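You operate a simulated robot arm through the tools that you are given. There is no shell and no other tool.

You are at the controls of a simulated two-armed robot. One attempt, no reset.

## Task
On the top of table 2, fold the gold cloth in half, so that its two long edges meet.

It is judged by the outcome, as a careful person would: the job done as asked, and still so three seconds after it is handed in. It fails if anything else is knocked over, pushed out of place, dropped, spilled or broken. Flat cloth is picked up by pressing the open fingertips on it (5 to 10 N) and closing them slowly along it; thin cloth reads only 2 to 8 mm in the jaws.

## Robot
Two 7-joint arms with two-finger parallel grippers on one trunk, on a base that drives. Base frame: it is fixed to the floor where the robot stands at the start and does not move with it; the origin is under the middle of the robot, x ahead of it, y to its left, z up; the surface under the hand at the start is at about z = 0.76. Readings come in m, degrees, newtons and seconds.
The left shoulder is at the start at [0.062, 0.197, 0.979], the right one opposite. With the tool pointing down near the work surface each hand reaches from about 0.32 to 0.72 m from the robot's upright axis, wherever it stands, measured 20 degrees to its own side. Places, roughly: top of table 2 [0.8, 2, 0.8]. Payload 1.57 kg a hand.
The tool frame of a hand sits at the grasp point between the pads (the TCP): z along the fingers, y along the line on which they close. The tips reach 0.03 m beyond it. Largest opening 0.11 m; finger width 0.024, thickness 0.012; the body of the gripper, 0.048 by 0.112 m, starts 0.078 m behind the TCP.
Orientation is told as [roll, pitch, yaw] about the base's x, y, z axes, in that order, counted from this pose: with the fingers straight down and closing along the base's y, the tool's x points along the base's -x, its y along +y and its z along -z.

## Interface
- The arms move only by the tool drive_tool. It takes "left_series", "right_series" or both (then of equal length, played together; a hand with none holds still); each is one flat list of numbers, 6 for each row, row after row: the shift along the base's x, y, z in units of 150 mm (1.0 is 150 mm), then the turn, a rotation vector about the base's x, y, z in units of 60 degrees (1.0 is 60 degrees). In form: [dx, dy, dz, wx, wy, wz, dx, dy, dz, wx, wy, wz, ...]. A call has 1 to 20 rows; each row is the pose to reach, as a shift and turn from the pose commanded when the call began. "left_hand" and "right_hand" are, for a hand that has rows, the finger opening in cm, from 0 to 11, set as the call begins (left out, the last holds). A call with a number of a shift or a turn outside -1 to 1 is refused whole. Each row takes 0.2 s and may step no farther than 0.05 m and 8.6 degrees from the row before; otherwise, or with a gripper value out of range, the whole call is refused. Where a pose cannot be reached the arm comes as near as it can. A force on the tool above 40 N (or 10 N above the force at the start of the call, whichever is more), or a blocked arm, ends the call early, and 0.2 s more pass. The fingers move at their own pace (about 0.072 m/s each) and stop on an object; they squeeze with about 21 N. The grip force told is the motor's: it shows also when the fingers shut on nothing. Time passes only in rows, and 0.2 s behind the last, so rows that repeat a pose let the fingers close. It gives the time, the measured TCP pose, the force on the tool (base axes), the opening and the grip force at its end, in the units of the frame above (readings bear some noise), with the torque about the TCP (base axes, N m) and any sound that the robot's microphone picked up.
- Cameras (640 x 400 px; columns grow to the right, rows downward): "scene" is now at [0.0825, 0.002, 1.5417]; the picture's right is [-0.17, -0.98, 0.00], its down [-0.92, 0.16, -0.36] and it looks along [0.35, -0.06, -0.93] (base axes); focal length 253 px, centre (320, 200). "left" rides on the left gripper at [0.07, -0.016, -0.141] in its tool frame; the picture's right is [0.23, 0.97, 0.00], its down [-0.85, 0.20, -0.48] and it looks along [-0.47, 0.11, 0.88] (tool axes); focal length 222 px, centre (320, 200). "right" rides on the right gripper at [0.07, 0.016, -0.141] in its tool frame; the picture's right is [-0.23, 0.97, 0.00], its down [-0.85, -0.20, -0.48] and it looks along [-0.47, -0.11, 0.88] (tool axes); focal length 222 px, centre (320, 200). There is no depth. A picture from a camera that has moved, and an enlarged one, comes with that camera's place and axes in the base frame and with its lens. The place of the scene camera against the robot may be out by one fixed shift of up to 0.018 m in any direction.
- camera(camera): a new picture of that camera. No time passes.
- raise_lower(by): slides the trunk up (or, below 0, down) by that many m; the arms and the scene camera ride with it, the base frame stays. It gives what a move gives, with no picture.
- drive_base(legs): drives the robot by 1 to 6 legs, each [ahead, left, turn to the left] in m, m and degrees, along the robot's own axes; the way and the turn of a leg run together, so that a leg with both is an arc; at most 1.5 m and 180 degrees a leg. The arms and the cameras ride along, it lands a little off, and it stops where it bumps. It gives what a move gives.
- head_to(pan, tilt): turns the head with the scene camera to pan (to the left, within 86 degrees either way) and tilt (down, from -29 to 69), counted from straight ahead of the robot. It gives what a move gives.
- zoom(camera, box): a new picture of the part [left, top, right, bottom] of that camera's present view, enlarged. No time passes.
- hand_in(): hands the job in; it is judged then, once.

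Places have to be worked out from the pictures, the camera data and where the tool is seen. Open the grippers and draw the arms clear of the work before you hand the job in, unless the task says otherwise.

The tools are called after "Call:" as name(argument=value, ...) on one line, values as JSON. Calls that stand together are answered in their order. drive_tool: Moves the arms, as the interface text tells. Its arguments: {"type":"object","properties":{"left_series":{"type":"array","items":{"type":"number"}},"left_hand":{"type":"number"},"right_series":{"type":"array","items":{"type":"number"}},"right_hand":{"type":"number"}},"required":[]} The other tools are called the same way: raise_lower (by) slides the trunk up or down; drive_base (legs) drives the base; head_to (pan, tilt) turns the head that bears the scene camera; camera (camera) takes a picture; zoom (camera, box) takes an enlarged picture of a part of a camera's view; hand_in () hands the job in.

At the start:

```text
time: 0.0
left_position: [0.4554, 0.1937, 0.9208]
left_tcp_rot: [0.0, 0.0, 0.0]
left_force: [0.2, 0.0, -0.1]
left_ft_torque: [0.02, 0.01, 0.02]
left_opening: 0.1098
left_gripper_force: 0.1
right_position: [0.4061, -0.194, 0.9102]
right_tcp_rot: [0.0, 0.1, 0.0]
right_force: [0.1, 0.3, 0.0]
right_ft_torque: [0.03, 0.02, 0.01]
right_opening: 0.1099
right_gripper_force: 0.1
trunk travel left (down, up): [-0.575, 0.415]
robot x, y, heading: [0.0009, -0.0027, -0.1]
head pan, tilt: [-10.0, 68.8]
```

scene: 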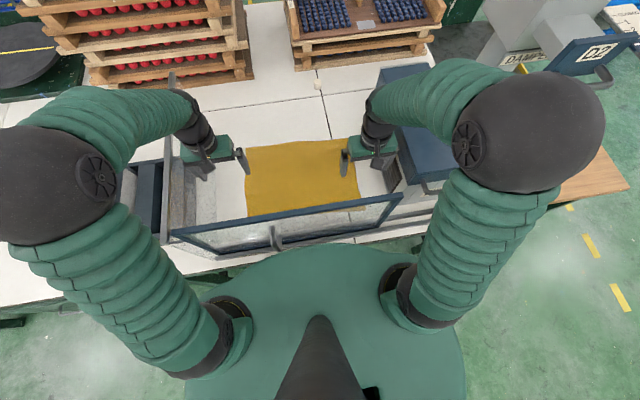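
right: 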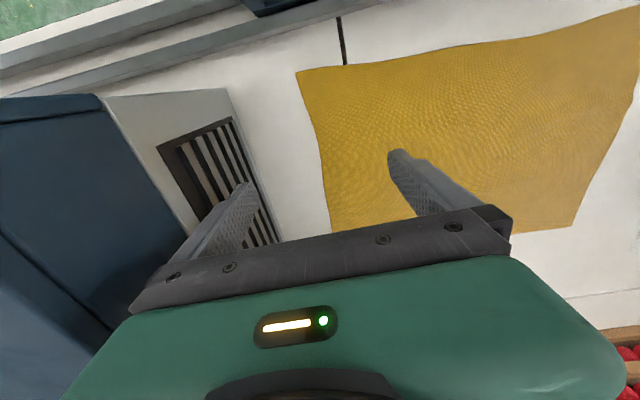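
left: 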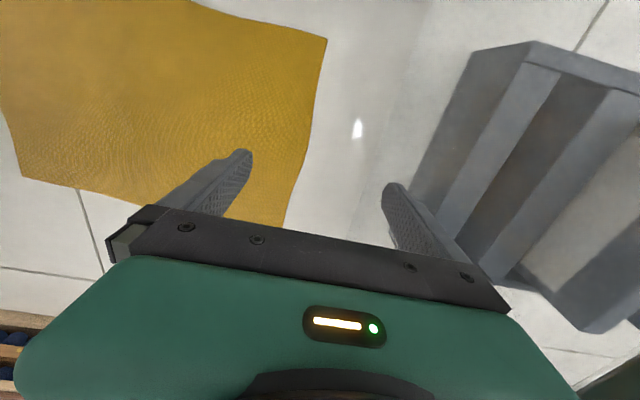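

The scene shows a gold cloth on the table in front of me, behind a glass guard; table 2 should be to my left. I turn the head to look at table 2.

Call:
head_to(pan=65, tilt=25)

Call:
camera(camera="scene")

```text
time: 1.5
left_position: [0.4539, 0.1938, 0.9211]
left_tcp_rot: [0.1, 0.0, 0.0]
left_force: [-1.1, -0.5, 0.0]
left_ft_torque: [-0.01, 0.04, -0.01]
left_opening: 0.1101
left_gripper_force: 0.1
right_position: [0.4055, -0.1935, 0.9113]
right_tcp_rot: [0.0, 0.0, 0.1]
right_force: [0.0, 0.2, 0.0]
right_ft_torque: [0.03, -0.04, 0.0]
right_opening: 0.1101
right_gripper_force: 0.0
trunk travel left (down, up): [-0.575, 0.415]
robot x, y, heading: [0.0013, -0.0022, 0.0]
head pan, tilt: [65.0, 25.0]
```

```text
taken
camera scene: at [0.0666, 0.0953, 1.6012], right [0.91, -0.42, 0.0], down [-0.18, -0.38, -0.91], along [0.38, 0.82, -0.42], focal length 253 px, centre (320, 200)
```

scene: 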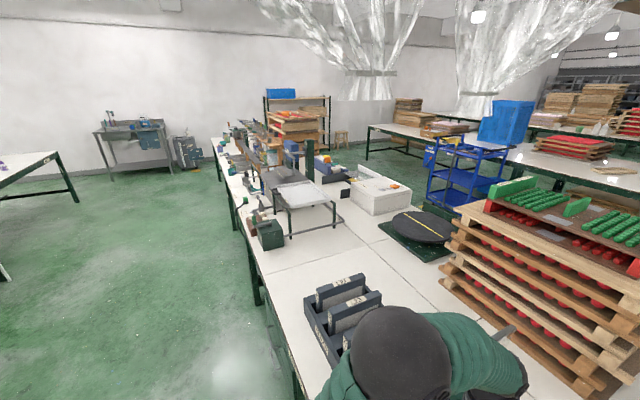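

The long bench runs on to the left. I zoom in on where [0.8, 2, 0.8] should be.

Call:
zoom(camera="scene", box=[200, 90, 460, 260])

Call:
zoom(camera="scene", box=[360, 80, 640, 260])

Call:
zoom(camera="scene", box=[200, 200, 480, 400])

```text
2.35 times, centred on (330, 175) of scene
camera zoom: at [0.0666, 0.0953, 1.6012], right [0.91, -0.42, 0.0], down [-0.18, -0.38, -0.91], along [0.38, 0.82, -0.42], focal length 596 px, centre (296, 259)
```

zoom: 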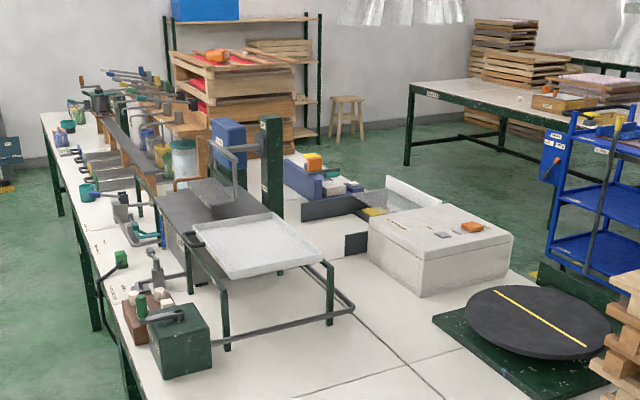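

```text
2.22 times, centred on (500, 170) of scene
camera zoom: at [0.0666, 0.0953, 1.6012], right [0.91, -0.42, 0.0], down [-0.18, -0.38, -0.91], along [0.38, 0.82, -0.42], focal length 563 px, centre (-80, 267)
```

zoom: 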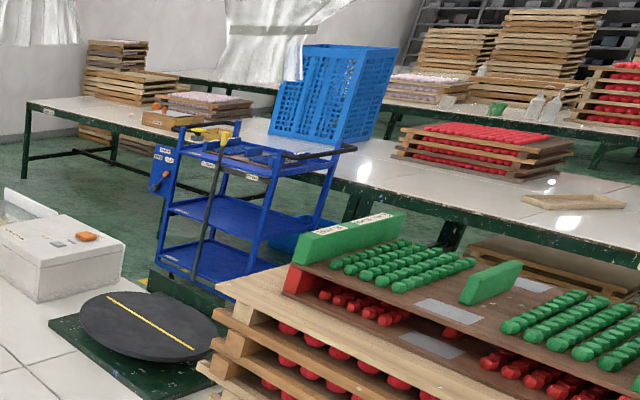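

```text
2.00 times, centred on (340, 300) of scene
camera zoom: at [0.0666, 0.0953, 1.6012], right [0.91, -0.42, 0.0], down [-0.18, -0.38, -0.91], along [0.38, 0.82, -0.42], focal length 507 px, centre (280, 0)
```

zoom: 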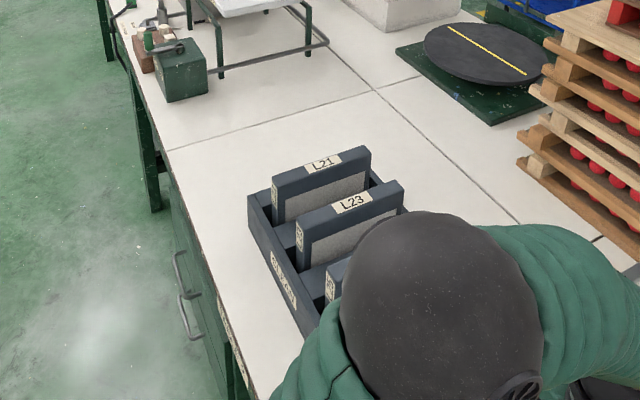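

The bench centre is about [0.8, 2, 0.8], so table 2 is this long bench, and the cloth in front of me lies on its near end. I look back at the cloth with the head straight ahead.

Call:
head_to(pan=0, tilt=55)

Call:
camera(camera="scene")

Call:
zoom(camera="scene", box=[160, 80, 460, 280])

Call:
camera(camera="left")

Call:
camera(camera="right")

```text
time: 2.8
left_position: [0.4553, 0.1949, 0.9213]
left_tcp_rot: [0.0, 0.0, 0.0]
left_force: [-0.6, 0.4, -0.1]
left_ft_torque: [0.02, 0.01, -0.03]
left_opening: 0.11
left_gripper_force: 0.1
right_position: [0.4061, -0.1933, 0.911]
right_tcp_rot: [0.0, 0.0, 0.0]
right_force: [1.1, 0.4, -0.2]
right_ft_torque: [0.0, 0.0, -0.01]
right_opening: 0.1101
right_gripper_force: 0.0
trunk travel left (down, up): [-0.575, 0.415]
robot x, y, heading: [0.0033, -0.0027, 0.2]
head pan, tilt: [0.0, 55.0]
```

```text
taken
camera scene: at [0.0996, 0.0118, 1.5572], right [0.0, -1.0, 0.0], down [-0.82, 0.0, -0.57], along [0.57, 0.0, -0.82], focal length 253 px, centre (320, 200)
```

scene: 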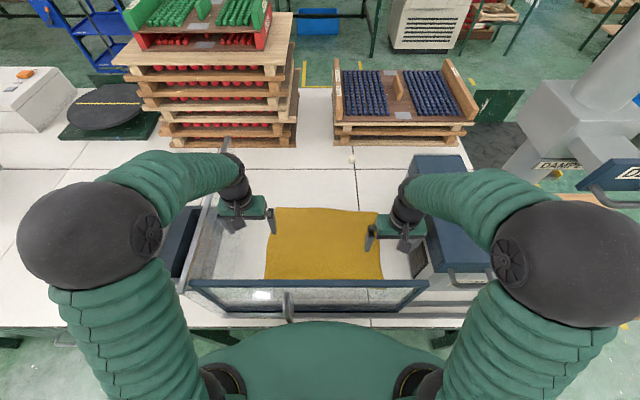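

```text
2.00 times, centred on (310, 180) of scene
camera zoom: at [0.0996, 0.0118, 1.5572], right [0.0, -1.0, 0.0], down [-0.82, 0.0, -0.57], along [0.57, 0.0, -0.82], focal length 507 px, centre (340, 240)
```

zoom: 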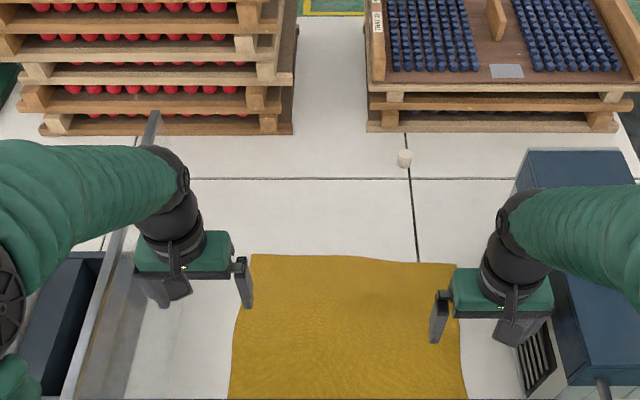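

```text
taken
camera left: at [0.3845, 0.1782, 1.0619], right [-0.23, 0.97, 0.0], down [0.86, 0.2, 0.48], along [0.47, 0.11, -0.88], focal length 222 px, centre (320, 200)
```

left: 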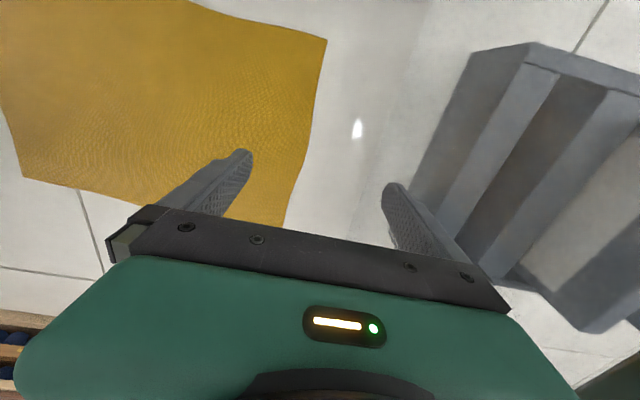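

```text
taken
camera right: at [0.3351, -0.1768, 1.0533], right [0.23, 0.97, 0.0], down [0.86, -0.2, 0.48], along [0.47, -0.11, -0.88], focal length 222 px, centre (320, 200)
```

right: 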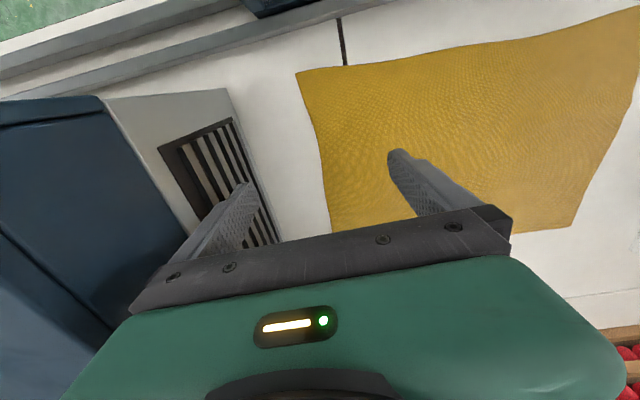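

The cloth corners work out to about NL (0.345,0.178), FL (0.625,0.17), NR (0.33,-0.195), FR (0.605,-0.21), so the long edges are the near and far ones along y. I need the guard's height and place, so I zoom in on it.

Call:
zoom(camera="scene", box=[150, 180, 470, 380])

Call:
zoom(camera="right", box=[0, 0, 360, 225])

```text
2.00 times, centred on (310, 280) of scene
camera zoom: at [0.0996, 0.0118, 1.5572], right [0.0, -1.0, 0.0], down [-0.82, 0.0, -0.57], along [0.57, 0.0, -0.82], focal length 507 px, centre (340, 40)
```

zoom: 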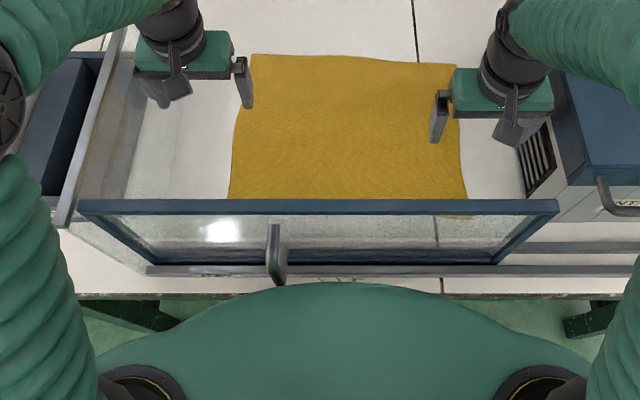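

```text
1.78 times, centred on (180, 112) of right
camera zoom: at [0.3351, -0.1768, 1.0533], right [0.23, 0.97, 0.0], down [0.86, -0.2, 0.48], along [0.47, -0.11, -0.88], focal length 395 px, centre (569, 356)
```

zoom: 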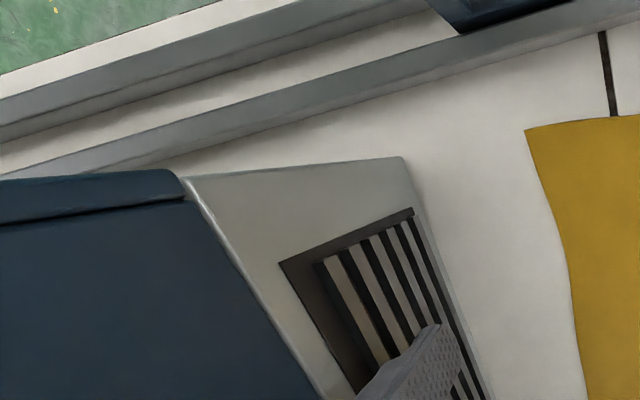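

The trapezoid of the glass front suggests its top edge is near z≈1.0 at x≈0.26, only ~7 cm from the near cloth edge. I raise the trunk 0.2 m so the arms clear it better and to triangulate from a second viewpoint.

Call:
raise_lower(by=0.2)

Call:
camera(camera="scene")

Call:
zoom(camera="scene", box=[150, 150, 470, 350])

Call:
camera(camera="left")

Call:
camera(camera="right")

```text
time: 5.0
left_position: [0.4551, 0.1944, 1.121]
left_tcp_rot: [0.0, -0.1, 0.1]
left_force: [0.5, -0.5, -0.4]
left_ft_torque: [-0.04, 0.0, 0.01]
left_opening: 0.1099
left_gripper_force: 0.1
right_position: [0.4055, -0.193, 1.1115]
right_tcp_rot: [0.0, 0.0, 0.0]
right_force: [0.3, 1.1, -1.2]
right_ft_torque: [0.0, 0.02, -0.01]
right_opening: 0.11
right_gripper_force: 0.1
trunk travel left (down, up): [-0.775, 0.215]
robot x, y, heading: [-0.0007, -0.0002, 0.0]
head pan, tilt: [0.0, 55.0]
```

```text
taken
camera scene: at [0.1001, 0.0117, 1.7571], right [0.0, -1.0, 0.0], down [-0.82, 0.0, -0.57], along [0.57, 0.0, -0.82], focal length 253 px, centre (320, 200)
```

scene: 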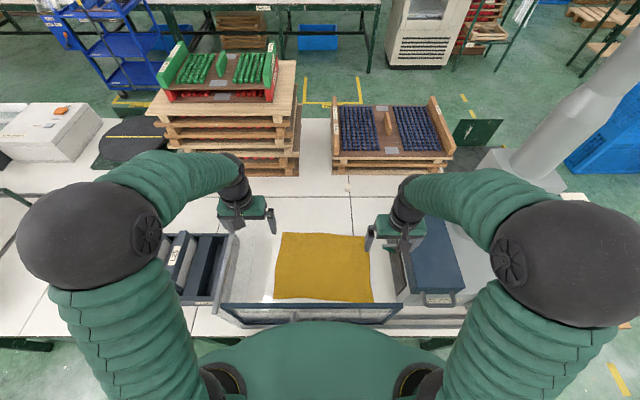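

```text
2.00 times, centred on (310, 250) of scene
camera zoom: at [0.1001, 0.0117, 1.7571], right [0.0, -1.0, 0.0], down [-0.82, 0.0, -0.57], along [0.57, 0.0, -0.82], focal length 507 px, centre (340, 100)
```

zoom: 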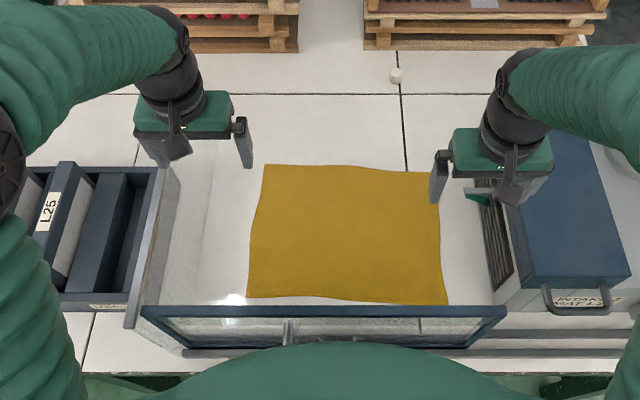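

```text
taken
camera left: at [0.3848, 0.1782, 1.2618], right [-0.23, 0.97, 0.0], down [0.86, 0.2, 0.48], along [0.47, 0.11, -0.88], focal length 222 px, centre (320, 200)
```

left: 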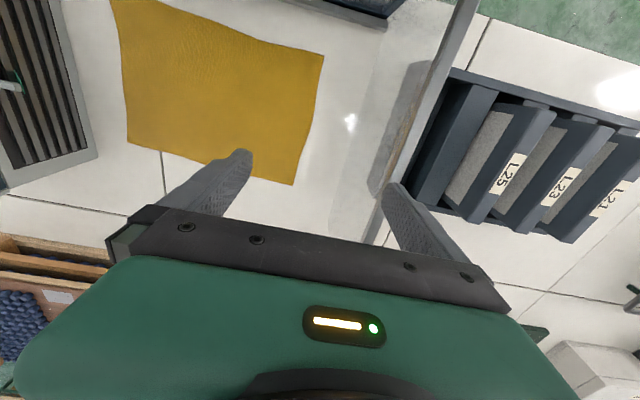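

```text
taken
camera right: at [0.3354, -0.1768, 1.2532], right [0.23, 0.97, 0.0], down [0.86, -0.2, 0.48], along [0.47, -0.11, -0.88], focal length 222 px, centre (320, 200)
```

right: 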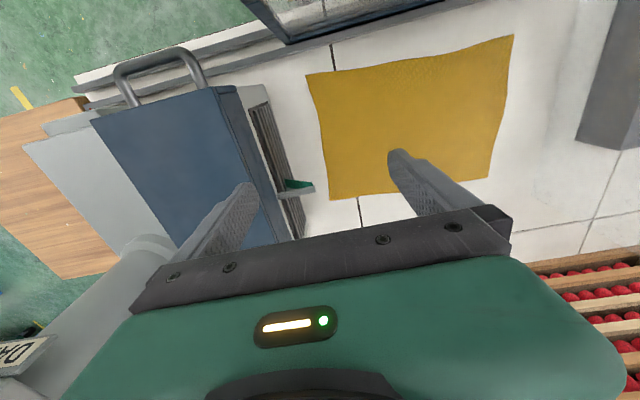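

Triangulating gives the glass front top at x≈0.26, z≈1.03, a left wall at y≈0.28 (also ~1.03 high), and the right box top at ~0.86. Cloth corners: NL (0.347,0.175), FL (0.629,0.165), FR (0.605,-0.214), NR (0.322,-0.200). I bring both hands over the far edge, opening 4 cm.

Call:
drive_tool(left_series=[0.2, -0.092, -0.135, 0, 0, 0, 0.4, -0.184, -0.27, 0, 0, 0, 0.6, -0.276, -0.405, 0, 0, 0, 0.8, -0.368, -0.54, 0, 0, 0, 1.0, -0.46, -0.673, 0, 0, 0, 1.0, -0.46, -0.673, 0, 0, 0], right_series=[0.2, 0.028, -0.122, 0, 0, 0, 0.4, 0.056, -0.244, 0, 0, 0, 0.6, 0.084, -0.366, 0, 0, 0, 0.8, 0.112, -0.488, 0, 0, 0, 1.0, 0.14, -0.61, 0, 0, 0, 1.0, 0.14, -0.61, 0, 0, 0], left_hand=4, right_hand=4)

Call:
camera(camera="scene")

Call:
camera(camera="left")

Call:
camera(camera="right")

```text
time: 6.4
left_position: [0.6056, 0.1226, 1.0203]
left_tcp_rot: [0.0, -0.2, 0.0]
left_force: [0.5, 1.0, 0.3]
left_ft_torque: [0.0, -0.05, 0.0]
left_opening: 0.0397
left_gripper_force: 0.1
right_position: [0.5547, -0.1728, 1.0215]
right_tcp_rot: [0.0, -0.1, 0.0]
right_force: [-1.2, 0.0, -0.5]
right_ft_torque: [0.0, -0.03, 0.0]
right_opening: 0.04
right_gripper_force: 0.1
trunk travel left (down, up): [-0.775, 0.215]
robot x, y, heading: [0.003, 0.0033, -0.0]
head pan, tilt: [0.0, 55.0]
```

```text
taken
camera scene: at [0.1005, 0.011, 1.7571], right [0.0, -1.0, 0.0], down [-0.82, 0.0, -0.57], along [0.57, 0.0, -0.82], focal length 253 px, centre (320, 200)
```

scene: 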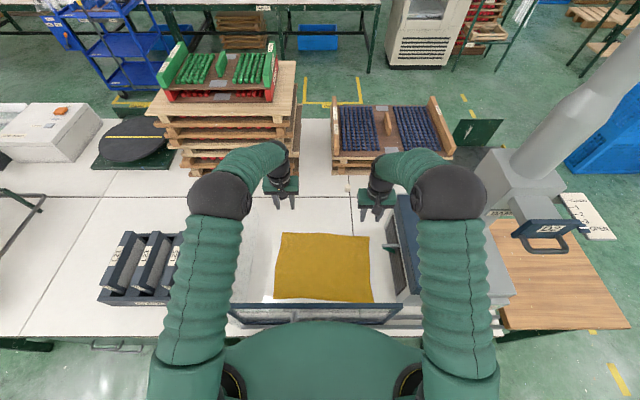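

```text
taken
camera left: at [0.5352, 0.1064, 1.1608], right [-0.23, 0.97, 0.0], down [0.85, 0.2, 0.48], along [0.47, 0.11, -0.88], focal length 222 px, centre (320, 200)
```

left: 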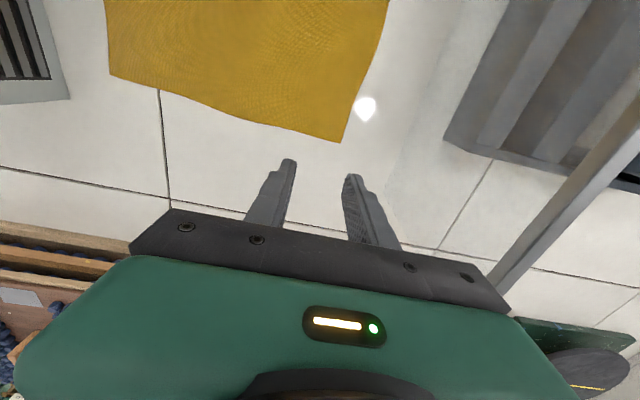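

```text
taken
camera right: at [0.4832, -0.1555, 1.1629], right [0.23, 0.97, 0.0], down [0.85, -0.2, 0.48], along [0.47, -0.11, -0.88], focal length 222 px, centre (320, 200)
```

right: 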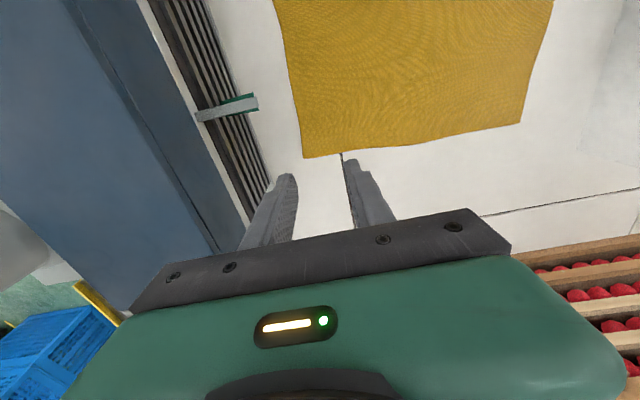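

Both wrist cameras confirm FL≈(0.627,0.166) and FR≈(0.605,-0.215). I lower to about 0.88 above grip points left (0.615,0.125) and right (0.594,-0.168).

Call:
drive_tool(left_series=[0.016, 0.004, -0.233, 0, 0, 0, 0.032, 0.008, -0.466, 0, 0, 0, 0.048, 0.012, -0.7, 0, 0, 0, 0.063, 0.016, -0.933, 0, 0, 0, 0.063, 0.016, -0.933, 0, 0, 0], right_series=[0.066, 0.008, -0.235, 0, 0, 0, 0.132, 0.016, -0.47, 0, 0, 0, 0.198, 0.024, -0.705, 0, 0, 0, 0.262, 0.032, -0.943, 0, 0, 0, 0.262, 0.032, -0.943, 0, 0, 0])

Call:
camera(camera="scene")

Call:
camera(camera="left")

Call:
camera(camera="right")

```text
time: 7.6
left_position: [0.6191, 0.1269, 0.8801]
left_tcp_rot: [0.0, 0.1, -0.1]
left_force: [-0.3, -0.1, -1.4]
left_ft_torque: [-0.01, 0.01, 0.02]
left_opening: 0.0401
left_gripper_force: 0.0
right_position: [0.5923, -0.1686, 0.8806]
right_tcp_rot: [-0.1, 0.1, 0.0]
right_force: [-0.4, 0.2, 0.8]
right_ft_torque: [-0.02, 0.03, -0.01]
right_opening: 0.04
right_gripper_force: 0.1
trunk travel left (down, up): [-0.775, 0.215]
robot x, y, heading: [0.001, 0.0005, -0.2]
head pan, tilt: [0.0, 55.0]
```

```text
taken
camera scene: at [0.1024, 0.0111, 1.757], right [0.0, -1.0, 0.0], down [-0.82, 0.0, -0.57], along [0.57, 0.0, -0.82], focal length 253 px, centre (320, 200)
```

scene: 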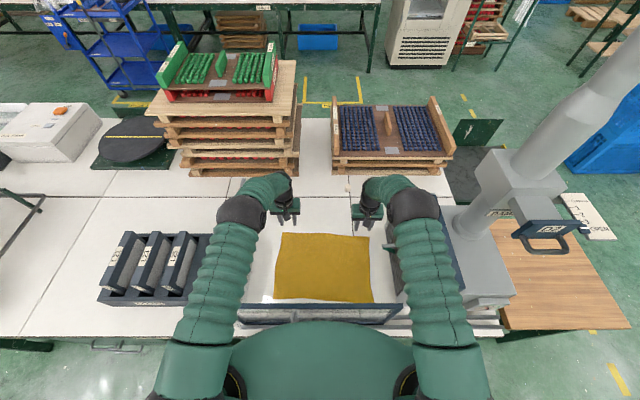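

```text
taken
camera left: at [0.548, 0.1111, 1.0207], right [-0.23, 0.97, 0.0], down [0.85, 0.2, 0.48], along [0.47, 0.11, -0.88], focal length 222 px, centre (320, 200)
```

left: 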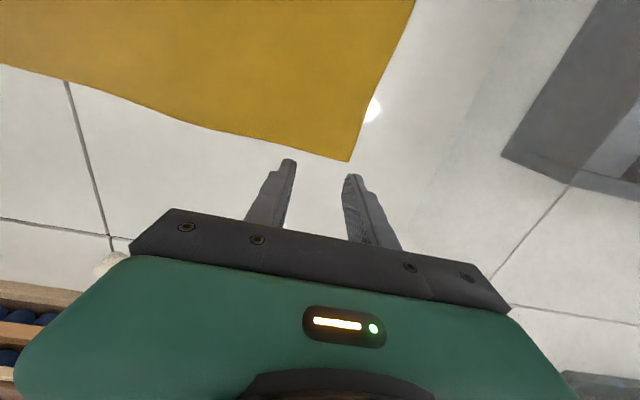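

```text
taken
camera right: at [0.5226, -0.1533, 1.0222], right [0.23, 0.97, 0.0], down [0.85, -0.2, 0.48], along [0.47, -0.11, -0.88], focal length 222 px, centre (320, 200)
```

right: 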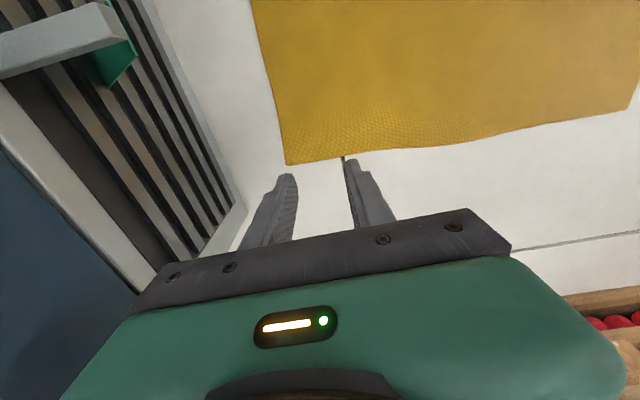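

Edges consistent; I trim x and lower both hands to just above contact (TCP ≈0.798).

Call:
drive_tool(left_series=[-0.016, -0.006, -0.18, 0, 0, 0, -0.032, -0.012, -0.36, 0, 0, 0, -0.047, -0.013, -0.547, 0, 0, 0, -0.047, -0.013, -0.547, 0, 0, 0], right_series=[0.003, 0.0, -0.18, 0, 0, 0, 0.006, 0.0, -0.36, 0, 0, 0, 0.01, 0.0, -0.55, 0, 0, 0, 0.01, 0.0, -0.55, 0, 0, 0])

Call:
camera(camera="left")

Call:
camera(camera="right")

```text
time: 8.6
left_position: [0.6094, 0.1241, 0.7985]
left_tcp_rot: [0.1, 0.0, 0.0]
left_force: [-0.2, -0.6, 0.5]
left_ft_torque: [0.03, -0.02, 0.0]
left_opening: 0.0397
left_gripper_force: 0.2
right_position: [0.5975, -0.1663, 0.7918]
right_tcp_rot: [0.1, -0.1, 0.0]
right_force: [0.4, -0.3, -0.1]
right_ft_torque: [0.01, 0.02, -0.01]
right_opening: 0.0401
right_gripper_force: 0.1
trunk travel left (down, up): [-0.775, 0.215]
robot x, y, heading: [0.0015, 0.0006, -0.1]
head pan, tilt: [0.0, 55.0]
```

```text
taken
camera left: at [0.5396, 0.108, 0.9386], right [-0.23, 0.97, 0.0], down [0.86, 0.2, 0.48], along [0.47, 0.11, -0.88], focal length 222 px, centre (320, 200)
```

left: 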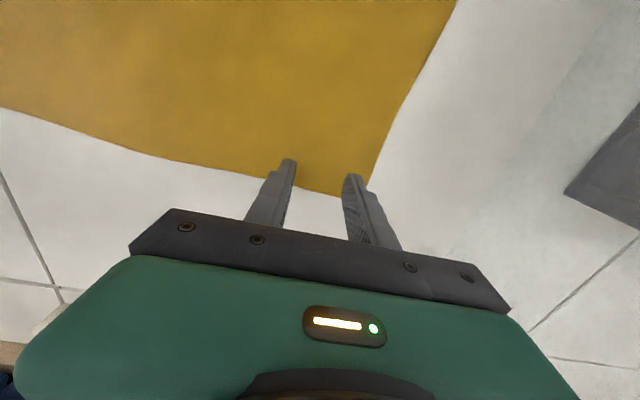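

```text
taken
camera right: at [0.5271, -0.149, 0.9337], right [0.23, 0.97, 0.0], down [0.85, -0.2, 0.48], along [0.47, -0.11, -0.88], focal length 222 px, centre (320, 200)
```

right: 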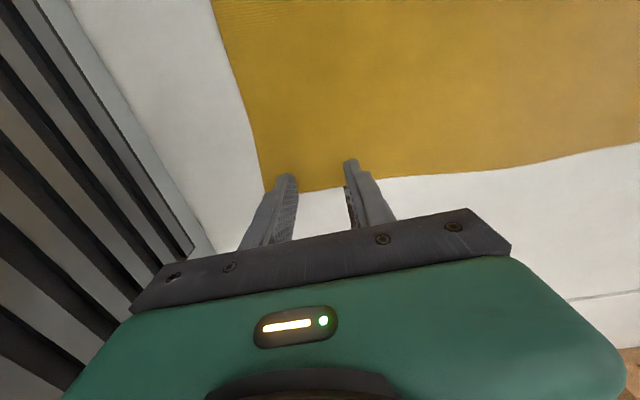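

Right hand shows no contact at z≈0.792, so the surface is a bit lower. I step down gently and shift the left 4 mm forward.

Call:
drive_tool(left_series=[0.026, 0, -0.035, 0, 0, 0, 0.026, 0, -0.07, 0, 0, 0, 0.026, 0, -0.07, 0, 0, 0], right_series=[0, 0, -0.017, 0, 0, 0, 0, 0, -0.033, 0, 0, 0, 0, 0, -0.033, 0, 0, 0])

```text
time: 9.4
left_position: [0.6105, 0.1254, 0.792]
left_tcp_rot: [0.0, -0.6, 0.0]
left_force: [1.6, 0.8, 23.3]
left_ft_torque: [0.09, -0.11, 0.0]
left_opening: 0.0403
left_gripper_force: 0.0
right_position: [0.5948, -0.1661, 0.791]
right_tcp_rot: [0.0, -0.2, 0.0]
right_force: [-0.2, 0.8, 6.6]
right_ft_torque: [0.0, -0.01, -0.02]
right_opening: 0.04
right_gripper_force: 0.0
trunk travel left (down, up): [-0.775, 0.215]
robot x, y, heading: [0.0036, 0.0004, -0.1]
head pan, tilt: [0.0, 55.0]
```

Left reads 23 N, right 6.6 N: contact is at TCP z≈0.791. I ease the left up ~3 mm and check before closing.

Call:
drive_tool(left_series=[0, 0, 0.02, 0, 0, 0, 0, 0, 0.02, 0, 0, 0], right_series=[0, 0, 0, 0, 0, 0, 0, 0, -0.003, 0, 0, 0])

```text
time: 10.0
left_position: [0.6087, 0.1256, 0.7919]
left_tcp_rot: [-0.1, -0.1, 0.0]
left_force: [2.9, -2.1, 11.7]
left_ft_torque: [0.02, -0.13, -0.02]
left_opening: 0.0402
left_gripper_force: 0.1
right_position: [0.5949, -0.1665, 0.7917]
right_tcp_rot: [0.0, -0.1, 0.0]
right_force: [-3.2, 2.5, 17.2]
right_ft_torque: [-0.01, 0.04, -0.02]
right_opening: 0.0399
right_gripper_force: 0.1
trunk travel left (down, up): [-0.775, 0.215]
robot x, y, heading: [0.0011, 0.0031, 0.0]
head pan, tilt: [0.0, 55.0]
```

Left is 11.7 N and right 17 N; I relax both slightly.

Call:
drive_tool(left_series=[0, 0, 0.006, 0, 0, 0, 0, 0, 0.006, 0, 0, 0], right_series=[0, 0, 0.013, 0, 0, 0, 0, 0, 0.013, 0, 0, 0])

```text
time: 10.6
left_position: [0.6108, 0.1245, 0.7906]
left_tcp_rot: [-0.1, -0.1, 0.0]
left_force: [-2.8, -1.3, 10.9]
left_ft_torque: [-0.05, 0.02, -0.03]
left_opening: 0.04
left_gripper_force: 0.2
right_position: [0.5955, -0.167, 0.7912]
right_tcp_rot: [0.1, 0.0, 0.0]
right_force: [-0.4, 2.0, 2.5]
right_ft_torque: [0.04, -0.01, 0.02]
right_opening: 0.0401
right_gripper_force: 0.0
trunk travel left (down, up): [-0.775, 0.215]
robot x, y, heading: [0.0042, -0.0017, 0.0]
head pan, tilt: [0.0, 55.0]
```

Right is now light (2.5 N), left 11 N; I press the right slightly and ease the left, and begin closing both slowly.

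Call:
drive_tool(left_series=[0, 0, 0.004, 0, 0, 0, 0, 0, 0.004, 0, 0, 0], right_series=[0, 0, -0.006, 0, 0, 0, 0, 0, -0.006, 0, 0, 0], left_hand=3.4, right_hand=3.4)

Call:
zoom(camera="left", box=[220, 120, 420, 245])

Call:
zoom(camera="right", box=[220, 120, 420, 245])

```text
time: 11.2
left_position: [0.6106, 0.1265, 0.7915]
left_tcp_rot: [0.0, 0.0, 0.0]
left_force: [-0.1, -1.2, 4.5]
left_ft_torque: [-0.01, -0.03, 0.01]
left_opening: 0.0335
left_gripper_force: 0.1
right_position: [0.5964, -0.1674, 0.7915]
right_tcp_rot: [0.0, 0.0, 0.0]
right_force: [-0.7, -0.3, 4.0]
right_ft_torque: [0.01, -0.05, -0.02]
right_opening: 0.032
right_gripper_force: 0.1
trunk travel left (down, up): [-0.775, 0.215]
robot x, y, heading: [-0.0021, -0.0027, 0.1]
head pan, tilt: [0.0, 55.0]
```

```text
3.20 times, centred on (320, 182) of left
camera zoom: at [0.5405, 0.1094, 0.9325], right [-0.23, 0.97, 0.0], down [0.85, 0.2, 0.48], along [0.47, 0.11, -0.88], focal length 711 px, centre (320, 256)
```

zoom: 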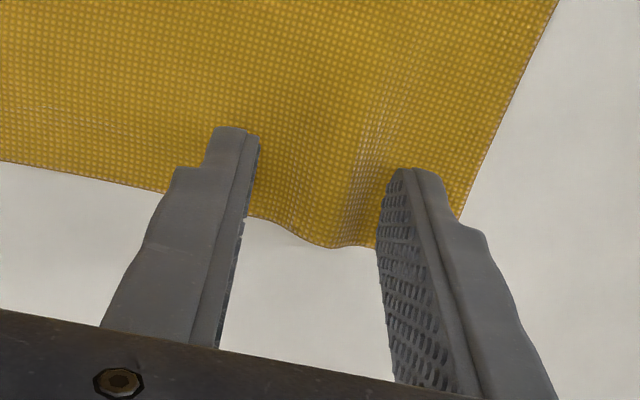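

```text
3.20 times, centred on (320, 182) of right
camera zoom: at [0.5258, -0.1513, 0.9335], right [0.23, 0.97, 0.0], down [0.85, -0.2, 0.48], along [0.47, -0.11, -0.88], focal length 711 px, centre (320, 256)
```

zoom: 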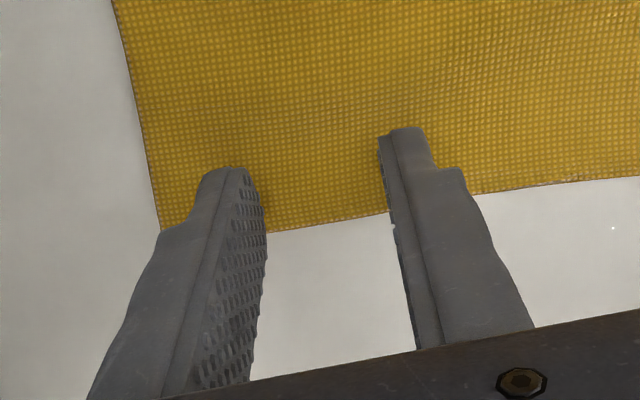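

The left is bunching the cloth nicely; the right slipped a little. I press a bit more on both and close another step.

Call:
drive_tool(left_series=[0, 0, -0.004, 0, 0, 0, 0, 0, -0.004, 0, 0, 0], right_series=[0, 0, -0.008, 0, 0, 0, 0, 0, -0.008, 0, 0, 0], left_hand=2.8, right_hand=3.2)

```text
time: 11.8
left_position: [0.6111, 0.1257, 0.7914]
left_tcp_rot: [0.0, -0.1, 0.0]
left_force: [1.2, -1.8, 5.6]
left_ft_torque: [-0.05, -0.06, -0.04]
left_opening: 0.0275
left_gripper_force: 0.0
right_position: [0.5954, -0.1682, 0.7916]
right_tcp_rot: [0.0, -0.1, 0.1]
right_force: [0.1, 0.0, 8.7]
right_ft_torque: [0.0, -0.03, 0.02]
right_opening: 0.0318
right_gripper_force: 0.1
trunk travel left (down, up): [-0.775, 0.215]
robot x, y, heading: [-0.0004, 0.0043, -0.1]
head pan, tilt: [0.0, 55.0]
```

Forces are 5.6 N and 8.7 N, in the wanted range. I continue closing.

Call:
drive_tool(left_series=[0, 0, -0.002, 0, 0, 0, 0, 0, -0.002, 0, 0, 0], right_series=[0, 0, 0, 0, 0, 0, 0, 0, 0, 0, 0, 0], left_hand=2.2, right_hand=2.6)

Call:
zoom(camera="left", box=[220, 120, 420, 245])

Call:
zoom(camera="right", box=[220, 120, 420, 245])

```text
time: 12.4
left_position: [0.6104, 0.1257, 0.7911]
left_tcp_rot: [0.0, -0.1, 0.0]
left_force: [0.4, -1.4, 7.0]
left_ft_torque: [-0.02, -0.04, 0.01]
left_opening: 0.0211
left_gripper_force: 0.1
right_position: [0.5953, -0.1678, 0.7915]
right_tcp_rot: [0.0, -0.1, 0.0]
right_force: [1.1, 2.0, 10.8]
right_ft_torque: [0.01, -0.08, -0.01]
right_opening: 0.0247
right_gripper_force: 0.1
trunk travel left (down, up): [-0.775, 0.215]
robot x, y, heading: [0.0011, 0.0014, 0.1]
head pan, tilt: [0.0, 55.0]
```

```text
3.20 times, centred on (320, 182) of left
camera zoom: at [0.5393, 0.11, 0.9323], right [-0.23, 0.97, 0.0], down [0.85, 0.2, 0.48], along [0.47, 0.11, -0.88], focal length 711 px, centre (320, 256)
```

zoom: 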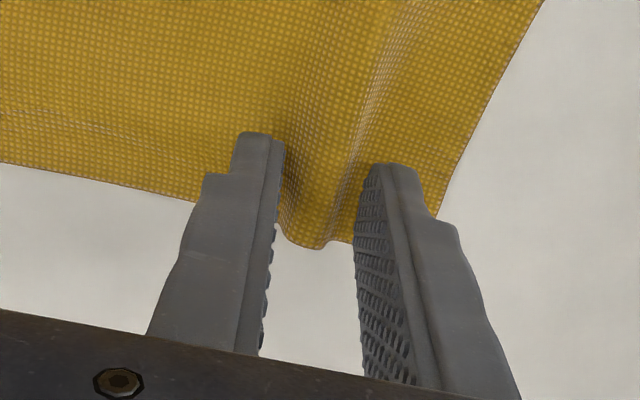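

```text
3.20 times, centred on (320, 182) of right
camera zoom: at [0.5252, -0.1508, 0.9332], right [0.23, 0.97, 0.0], down [0.85, -0.2, 0.48], along [0.47, -0.11, -0.88], focal length 711 px, centre (320, 256)
```

zoom: 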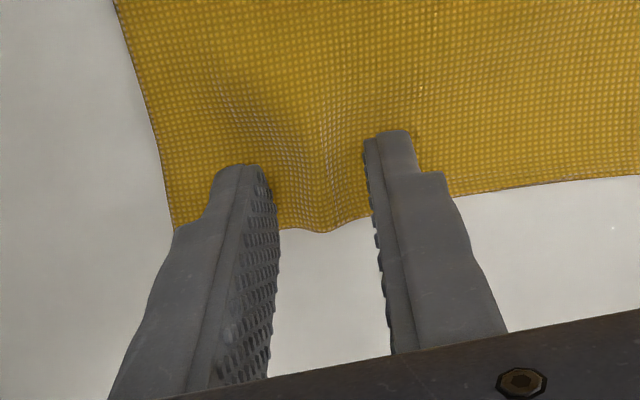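

Both sides now bunch a ridge between the fingers. I keep closing in small steps.

Call:
drive_tool(left_series=[0, 0, 0, 0, 0, 0, 0, 0, 0, 0, 0, 0], right_series=[0, 0, 0, 0, 0, 0, 0, 0, 0, 0, 0, 0], left_hand=1.6, right_hand=1.9)

Call:
drive_tool(left_series=[0, 0, 0, 0, 0, 0, 0, 0, 0, 0, 0, 0], right_series=[0, 0, 0, 0, 0, 0, 0, 0, 0, 0, 0, 0], left_hand=1.0, right_hand=1.3)

Call:
zoom(camera="left", box=[220, 120, 420, 245])

Call:
zoom(camera="right", box=[220, 120, 420, 245])

```text
time: 13.0
left_position: [0.6095, 0.1257, 0.7917]
left_tcp_rot: [0.0, -0.2, 0.0]
left_force: [0.2, -1.5, 6.7]
left_ft_torque: [-0.02, -0.02, -0.1]
left_opening: 0.015
left_gripper_force: 0.1
right_position: [0.596, -0.1677, 0.7912]
right_tcp_rot: [0.0, -0.1, 0.0]
right_force: [1.0, 2.4, 12.1]
right_ft_torque: [0.09, -0.09, -0.03]
right_opening: 0.0185
right_gripper_force: 0.0
trunk travel left (down, up): [-0.775, 0.215]
robot x, y, heading: [-0.0041, -0.0035, 0.2]
head pan, tilt: [0.0, 55.0]
```

```text
time: 13.6
left_position: [0.6085, 0.127, 0.7918]
left_tcp_rot: [0.0, -0.1, 0.0]
left_force: [-0.2, -1.9, 6.3]
left_ft_torque: [-0.05, -0.05, -0.03]
left_opening: 0.0093
left_gripper_force: 0.2
right_position: [0.5955, -0.1665, 0.792]
right_tcp_rot: [0.1, 0.0, 0.0]
right_force: [-0.3, 1.8, 12.1]
right_ft_torque: [0.01, -0.05, 0.0]
right_opening: 0.0121
right_gripper_force: 0.0
trunk travel left (down, up): [-0.775, 0.215]
robot x, y, heading: [-0.0008, 0.0018, -0.0]
head pan, tilt: [0.0, 55.0]
```

```text
3.20 times, centred on (320, 182) of left
camera zoom: at [0.5389, 0.1102, 0.9323], right [-0.23, 0.97, 0.0], down [0.85, 0.2, 0.48], along [0.47, 0.11, -0.88], focal length 711 px, centre (320, 256)
```

zoom: 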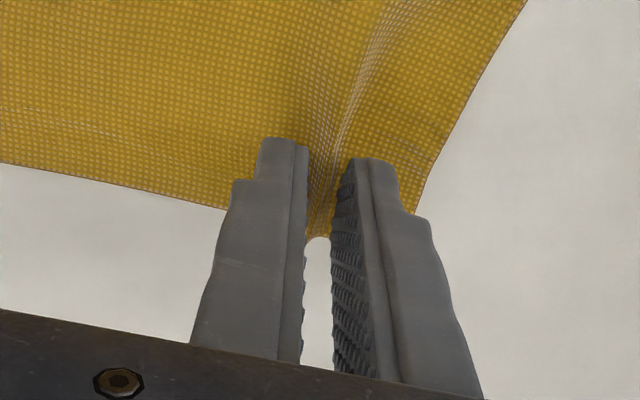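

```text
3.20 times, centred on (320, 182) of right
camera zoom: at [0.5247, -0.1508, 0.9332], right [0.23, 0.97, 0.0], down [0.85, -0.2, 0.48], along [0.47, -0.11, -0.88], focal length 711 px, centre (320, 256)
```

zoom: 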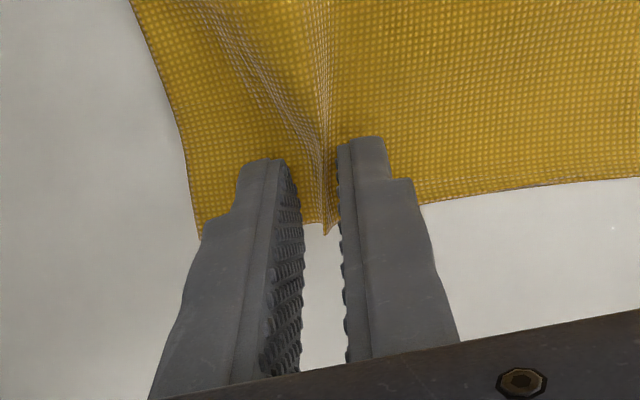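

The folds are nearly captured on both sides. I close fully and let the grip settle.

Call:
drive_tool(left_series=[0, 0, 0, 0, 0, 0, 0, 0, 0, 0, 0, 0], right_series=[0, 0, 0, 0, 0, 0, 0, 0, 0, 0, 0, 0], left_hand=0.5, right_hand=0.6)

Call:
drive_tool(left_series=[0, 0, 0, 0, 0, 0, 0, 0, 0, 0, 0, 0, 0, 0, 0, 0, 0, 0], right_series=[0, 0, 0, 0, 0, 0, 0, 0, 0, 0, 0, 0, 0, 0, 0, 0, 0, 0], left_hand=0, right_hand=0)

Call:
zoom(camera="left", box=[220, 120, 420, 245])

Call:
zoom(camera="right", box=[220, 120, 420, 245])

```text
time: 14.2
left_position: [0.6094, 0.1262, 0.7903]
left_tcp_rot: [0.0, -0.1, 0.0]
left_force: [-1.0, -2.5, 6.7]
left_ft_torque: [-0.07, -0.08, -0.01]
left_opening: 0.006
left_gripper_force: 0.4
right_position: [0.595, -0.167, 0.7912]
right_tcp_rot: [0.0, -0.1, -0.1]
right_force: [-0.1, 3.7, 12.3]
right_ft_torque: [0.04, -0.03, 0.0]
right_opening: 0.0067
right_gripper_force: 0.0
trunk travel left (down, up): [-0.775, 0.215]
robot x, y, heading: [0.0001, 0.0013, -0.1]
head pan, tilt: [0.0, 55.0]
```

```text
time: 15.0
left_position: [0.6092, 0.126, 0.7918]
left_tcp_rot: [0.1, -0.1, -0.1]
left_force: [-0.8, -4.5, 5.2]
left_ft_torque: [-0.13, -0.03, 0.03]
left_opening: 0.0025
left_gripper_force: 20.8
right_position: [0.5954, -0.168, 0.7913]
right_tcp_rot: [0.0, -0.1, 0.1]
right_force: [-0.6, 5.2, 12.9]
right_ft_torque: [0.16, -0.02, -0.03]
right_opening: 0.0025
right_gripper_force: 20.9
trunk travel left (down, up): [-0.775, 0.215]
robot x, y, heading: [0.0037, -0.0011, -0.2]
head pan, tilt: [0.0, 55.0]
```

```text
3.20 times, centred on (320, 182) of left
camera zoom: at [0.5389, 0.1101, 0.9324], right [-0.23, 0.97, 0.0], down [0.85, 0.2, 0.48], along [0.47, 0.11, -0.88], focal length 711 px, centre (320, 256)
```

zoom: 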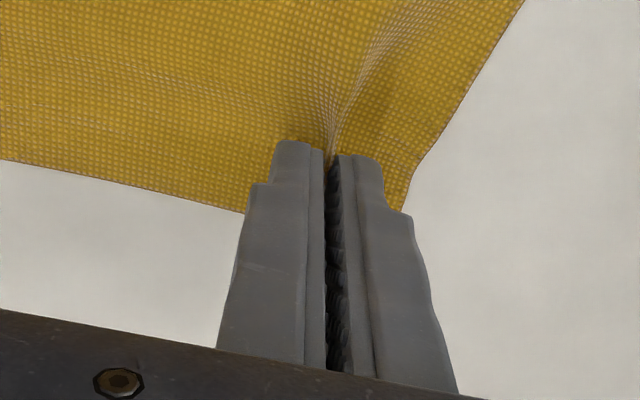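

```text
3.20 times, centred on (320, 182) of right
camera zoom: at [0.5247, -0.1505, 0.9332], right [0.23, 0.97, 0.0], down [0.85, -0.2, 0.48], along [0.47, -0.11, -0.88], focal length 711 px, centre (320, 256)
```

zoom: 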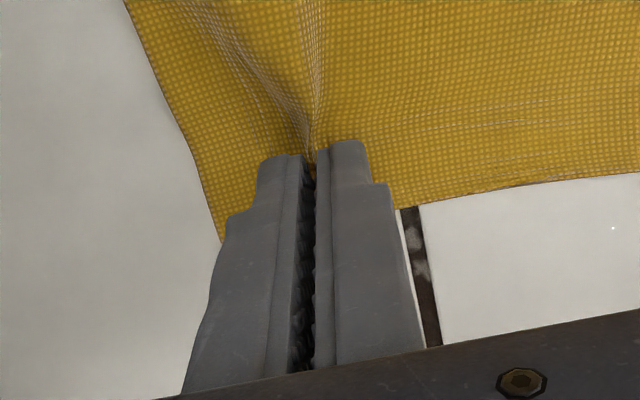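

Both grips hold cloth (2.5 mm, 21 N). I lift 3 cm, drifting slightly toward the robot, and check the cloth comes along.

Call:
drive_tool(left_series=[-0.02, 0, 0.1, 0, 0, 0, -0.06, 0.003, 0.2, 0, 0, 0, -0.06, 0.003, 0.2, 0, 0, 0], right_series=[-0.02, 0, 0.1, 0, 0, 0, -0.06, 0.003, 0.2, 0, 0, 0, -0.06, 0.003, 0.2, 0, 0, 0])

Call:
camera(camera="left")

Call:
camera(camera="right")

Call:
zoom(camera="scene", box=[200, 160, 440, 340])

```text
time: 15.8
left_position: [0.603, 0.1259, 0.8189]
left_tcp_rot: [0.1, -0.1, 0.0]
left_force: [-0.4, -3.9, -0.1]
left_ft_torque: [-0.12, 0.02, 0.01]
left_opening: 0.0023
left_gripper_force: 20.6
right_position: [0.5872, -0.1667, 0.818]
right_tcp_rot: [0.1, 0.2, 0.0]
right_force: [-0.2, 3.6, -0.2]
right_ft_torque: [0.1, -0.03, -0.03]
right_opening: 0.0021
right_gripper_force: 21.0
trunk travel left (down, up): [-0.775, 0.215]
robot x, y, heading: [-0.0003, 0.0005, 0.1]
head pan, tilt: [0.0, 55.0]
```

```text
taken
camera left: at [0.5324, 0.11, 0.9605], right [-0.23, 0.97, 0.0], down [0.86, 0.2, 0.48], along [0.47, 0.11, -0.88], focal length 222 px, centre (320, 200)
```

left: 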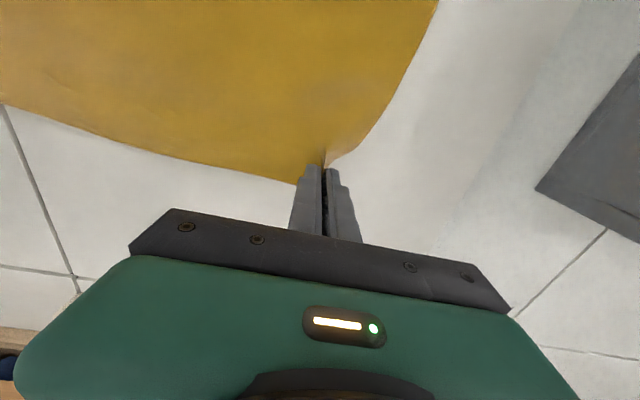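

```text
taken
camera right: at [0.5164, -0.1495, 0.9608], right [0.23, 0.97, 0.0], down [0.86, -0.2, 0.48], along [0.46, -0.11, -0.88], focal length 222 px, centre (320, 200)
```

right: 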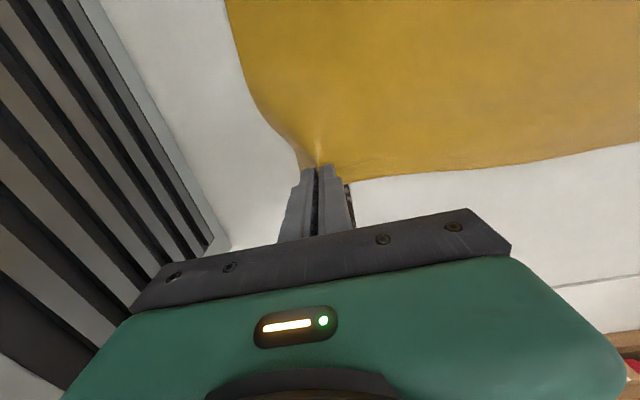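

```text
2.22 times, centred on (320, 250) of scene
camera zoom: at [0.1028, 0.0116, 1.7569], right [0.0, -1.0, 0.0], down [-0.82, 0.0, -0.57], along [0.57, 0.0, -0.82], focal length 563 px, centre (320, 89)
```

zoom: 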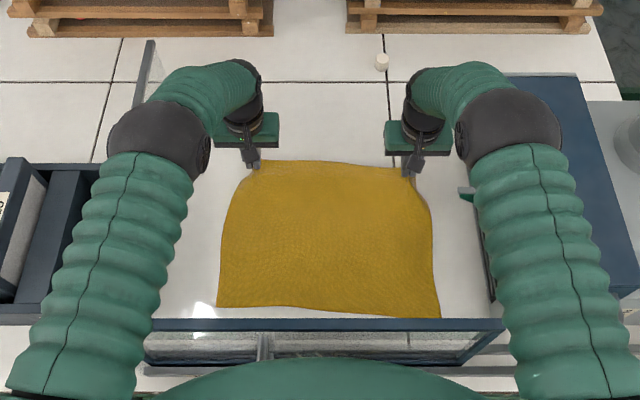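

The far edge is lifted cleanly, with ~4 N sideways tension between the hands. I carry it along an arc to the top of the fold, bringing the hands slightly together to relax the tension.

Call:
drive_tool(left_series=[-0.04, -0.01, 0.127, 0, 0, 0, -0.11, -0.02, 0.24, 0, 0, 0, -0.2, -0.025, 0.34, 0, 0, 0, -0.313, -0.02, 0.423, 0, 0, 0, -0.44, -0.012, 0.487, 0, 0, 0, -0.573, -0.006, 0.533, 0, 0, 0, -0.713, 0.0, 0.553, 0, 0, 0, -0.813, 0.004, 0.56, 0, 0, 0, -0.813, 0.004, 0.56, 0, 0, 0], right_series=[-0.04, 0.015, 0.127, 0, 0, 0, -0.11, 0.03, 0.24, 0, 0, 0, -0.2, 0.035, 0.34, 0, 0, 0, -0.313, 0.04, 0.423, 0, 0, 0, -0.44, 0.045, 0.487, 0, 0, 0, -0.573, 0.05, 0.533, 0, 0, 0, -0.713, 0.055, 0.553, 0, 0, 0, -0.813, 0.06, 0.56, 0, 0, 0, -0.813, 0.06, 0.56, 0, 0, 0])

Call:
camera(camera="left")

Call:
camera(camera="right")

Call:
zoom(camera="scene", box=[160, 150, 480, 350])

```text
time: 17.8
left_position: [0.4807, 0.1267, 0.9062]
left_tcp_rot: [-0.1, -0.1, 0.0]
left_force: [0.0, 0.3, -0.2]
left_ft_torque: [0.04, 0.04, 0.01]
left_opening: 0.0022
left_gripper_force: 21.1
right_position: [0.4667, -0.1572, 0.9021]
right_tcp_rot: [0.0, 0.0, 0.0]
right_force: [0.2, 0.1, 0.0]
right_ft_torque: [-0.02, -0.03, -0.03]
right_opening: 0.0021
right_gripper_force: 21.1
trunk travel left (down, up): [-0.775, 0.215]
robot x, y, heading: [0.0, -0.0012, -0.0]
head pan, tilt: [0.0, 55.0]
```

```text
taken
camera left: at [0.4118, 0.1107, 1.0467], right [-0.23, 0.97, 0.0], down [0.86, 0.2, 0.48], along [0.47, 0.11, -0.88], focal length 222 px, centre (320, 200)
```

left: 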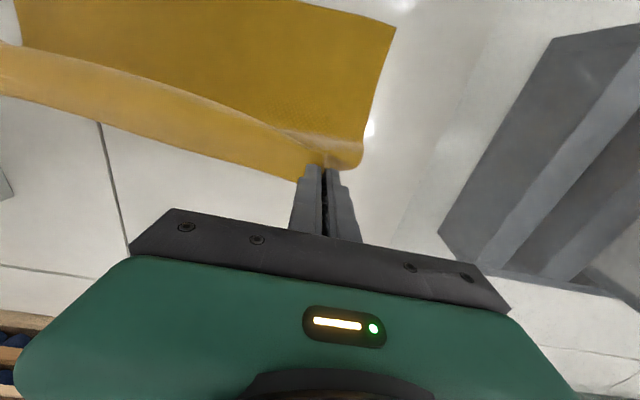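

```text
taken
camera right: at [0.3961, -0.1407, 1.0445], right [0.23, 0.97, 0.0], down [0.86, -0.2, 0.48], along [0.47, -0.11, -0.88], focal length 222 px, centre (320, 200)
```

right: 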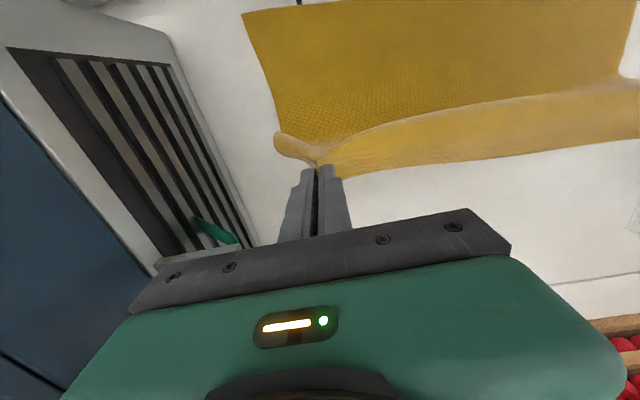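

```text
2.00 times, centred on (320, 250) of scene
camera zoom: at [0.1021, 0.0115, 1.757], right [0.0, -1.0, 0.0], down [-0.82, 0.0, -0.57], along [0.57, 0.0, -0.82], focal length 507 px, centre (320, 100)
```

zoom: 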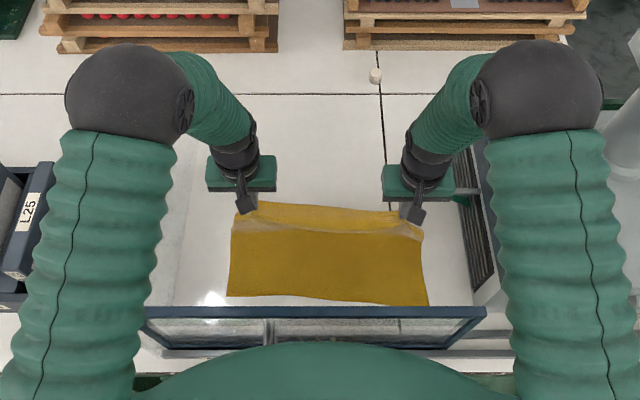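

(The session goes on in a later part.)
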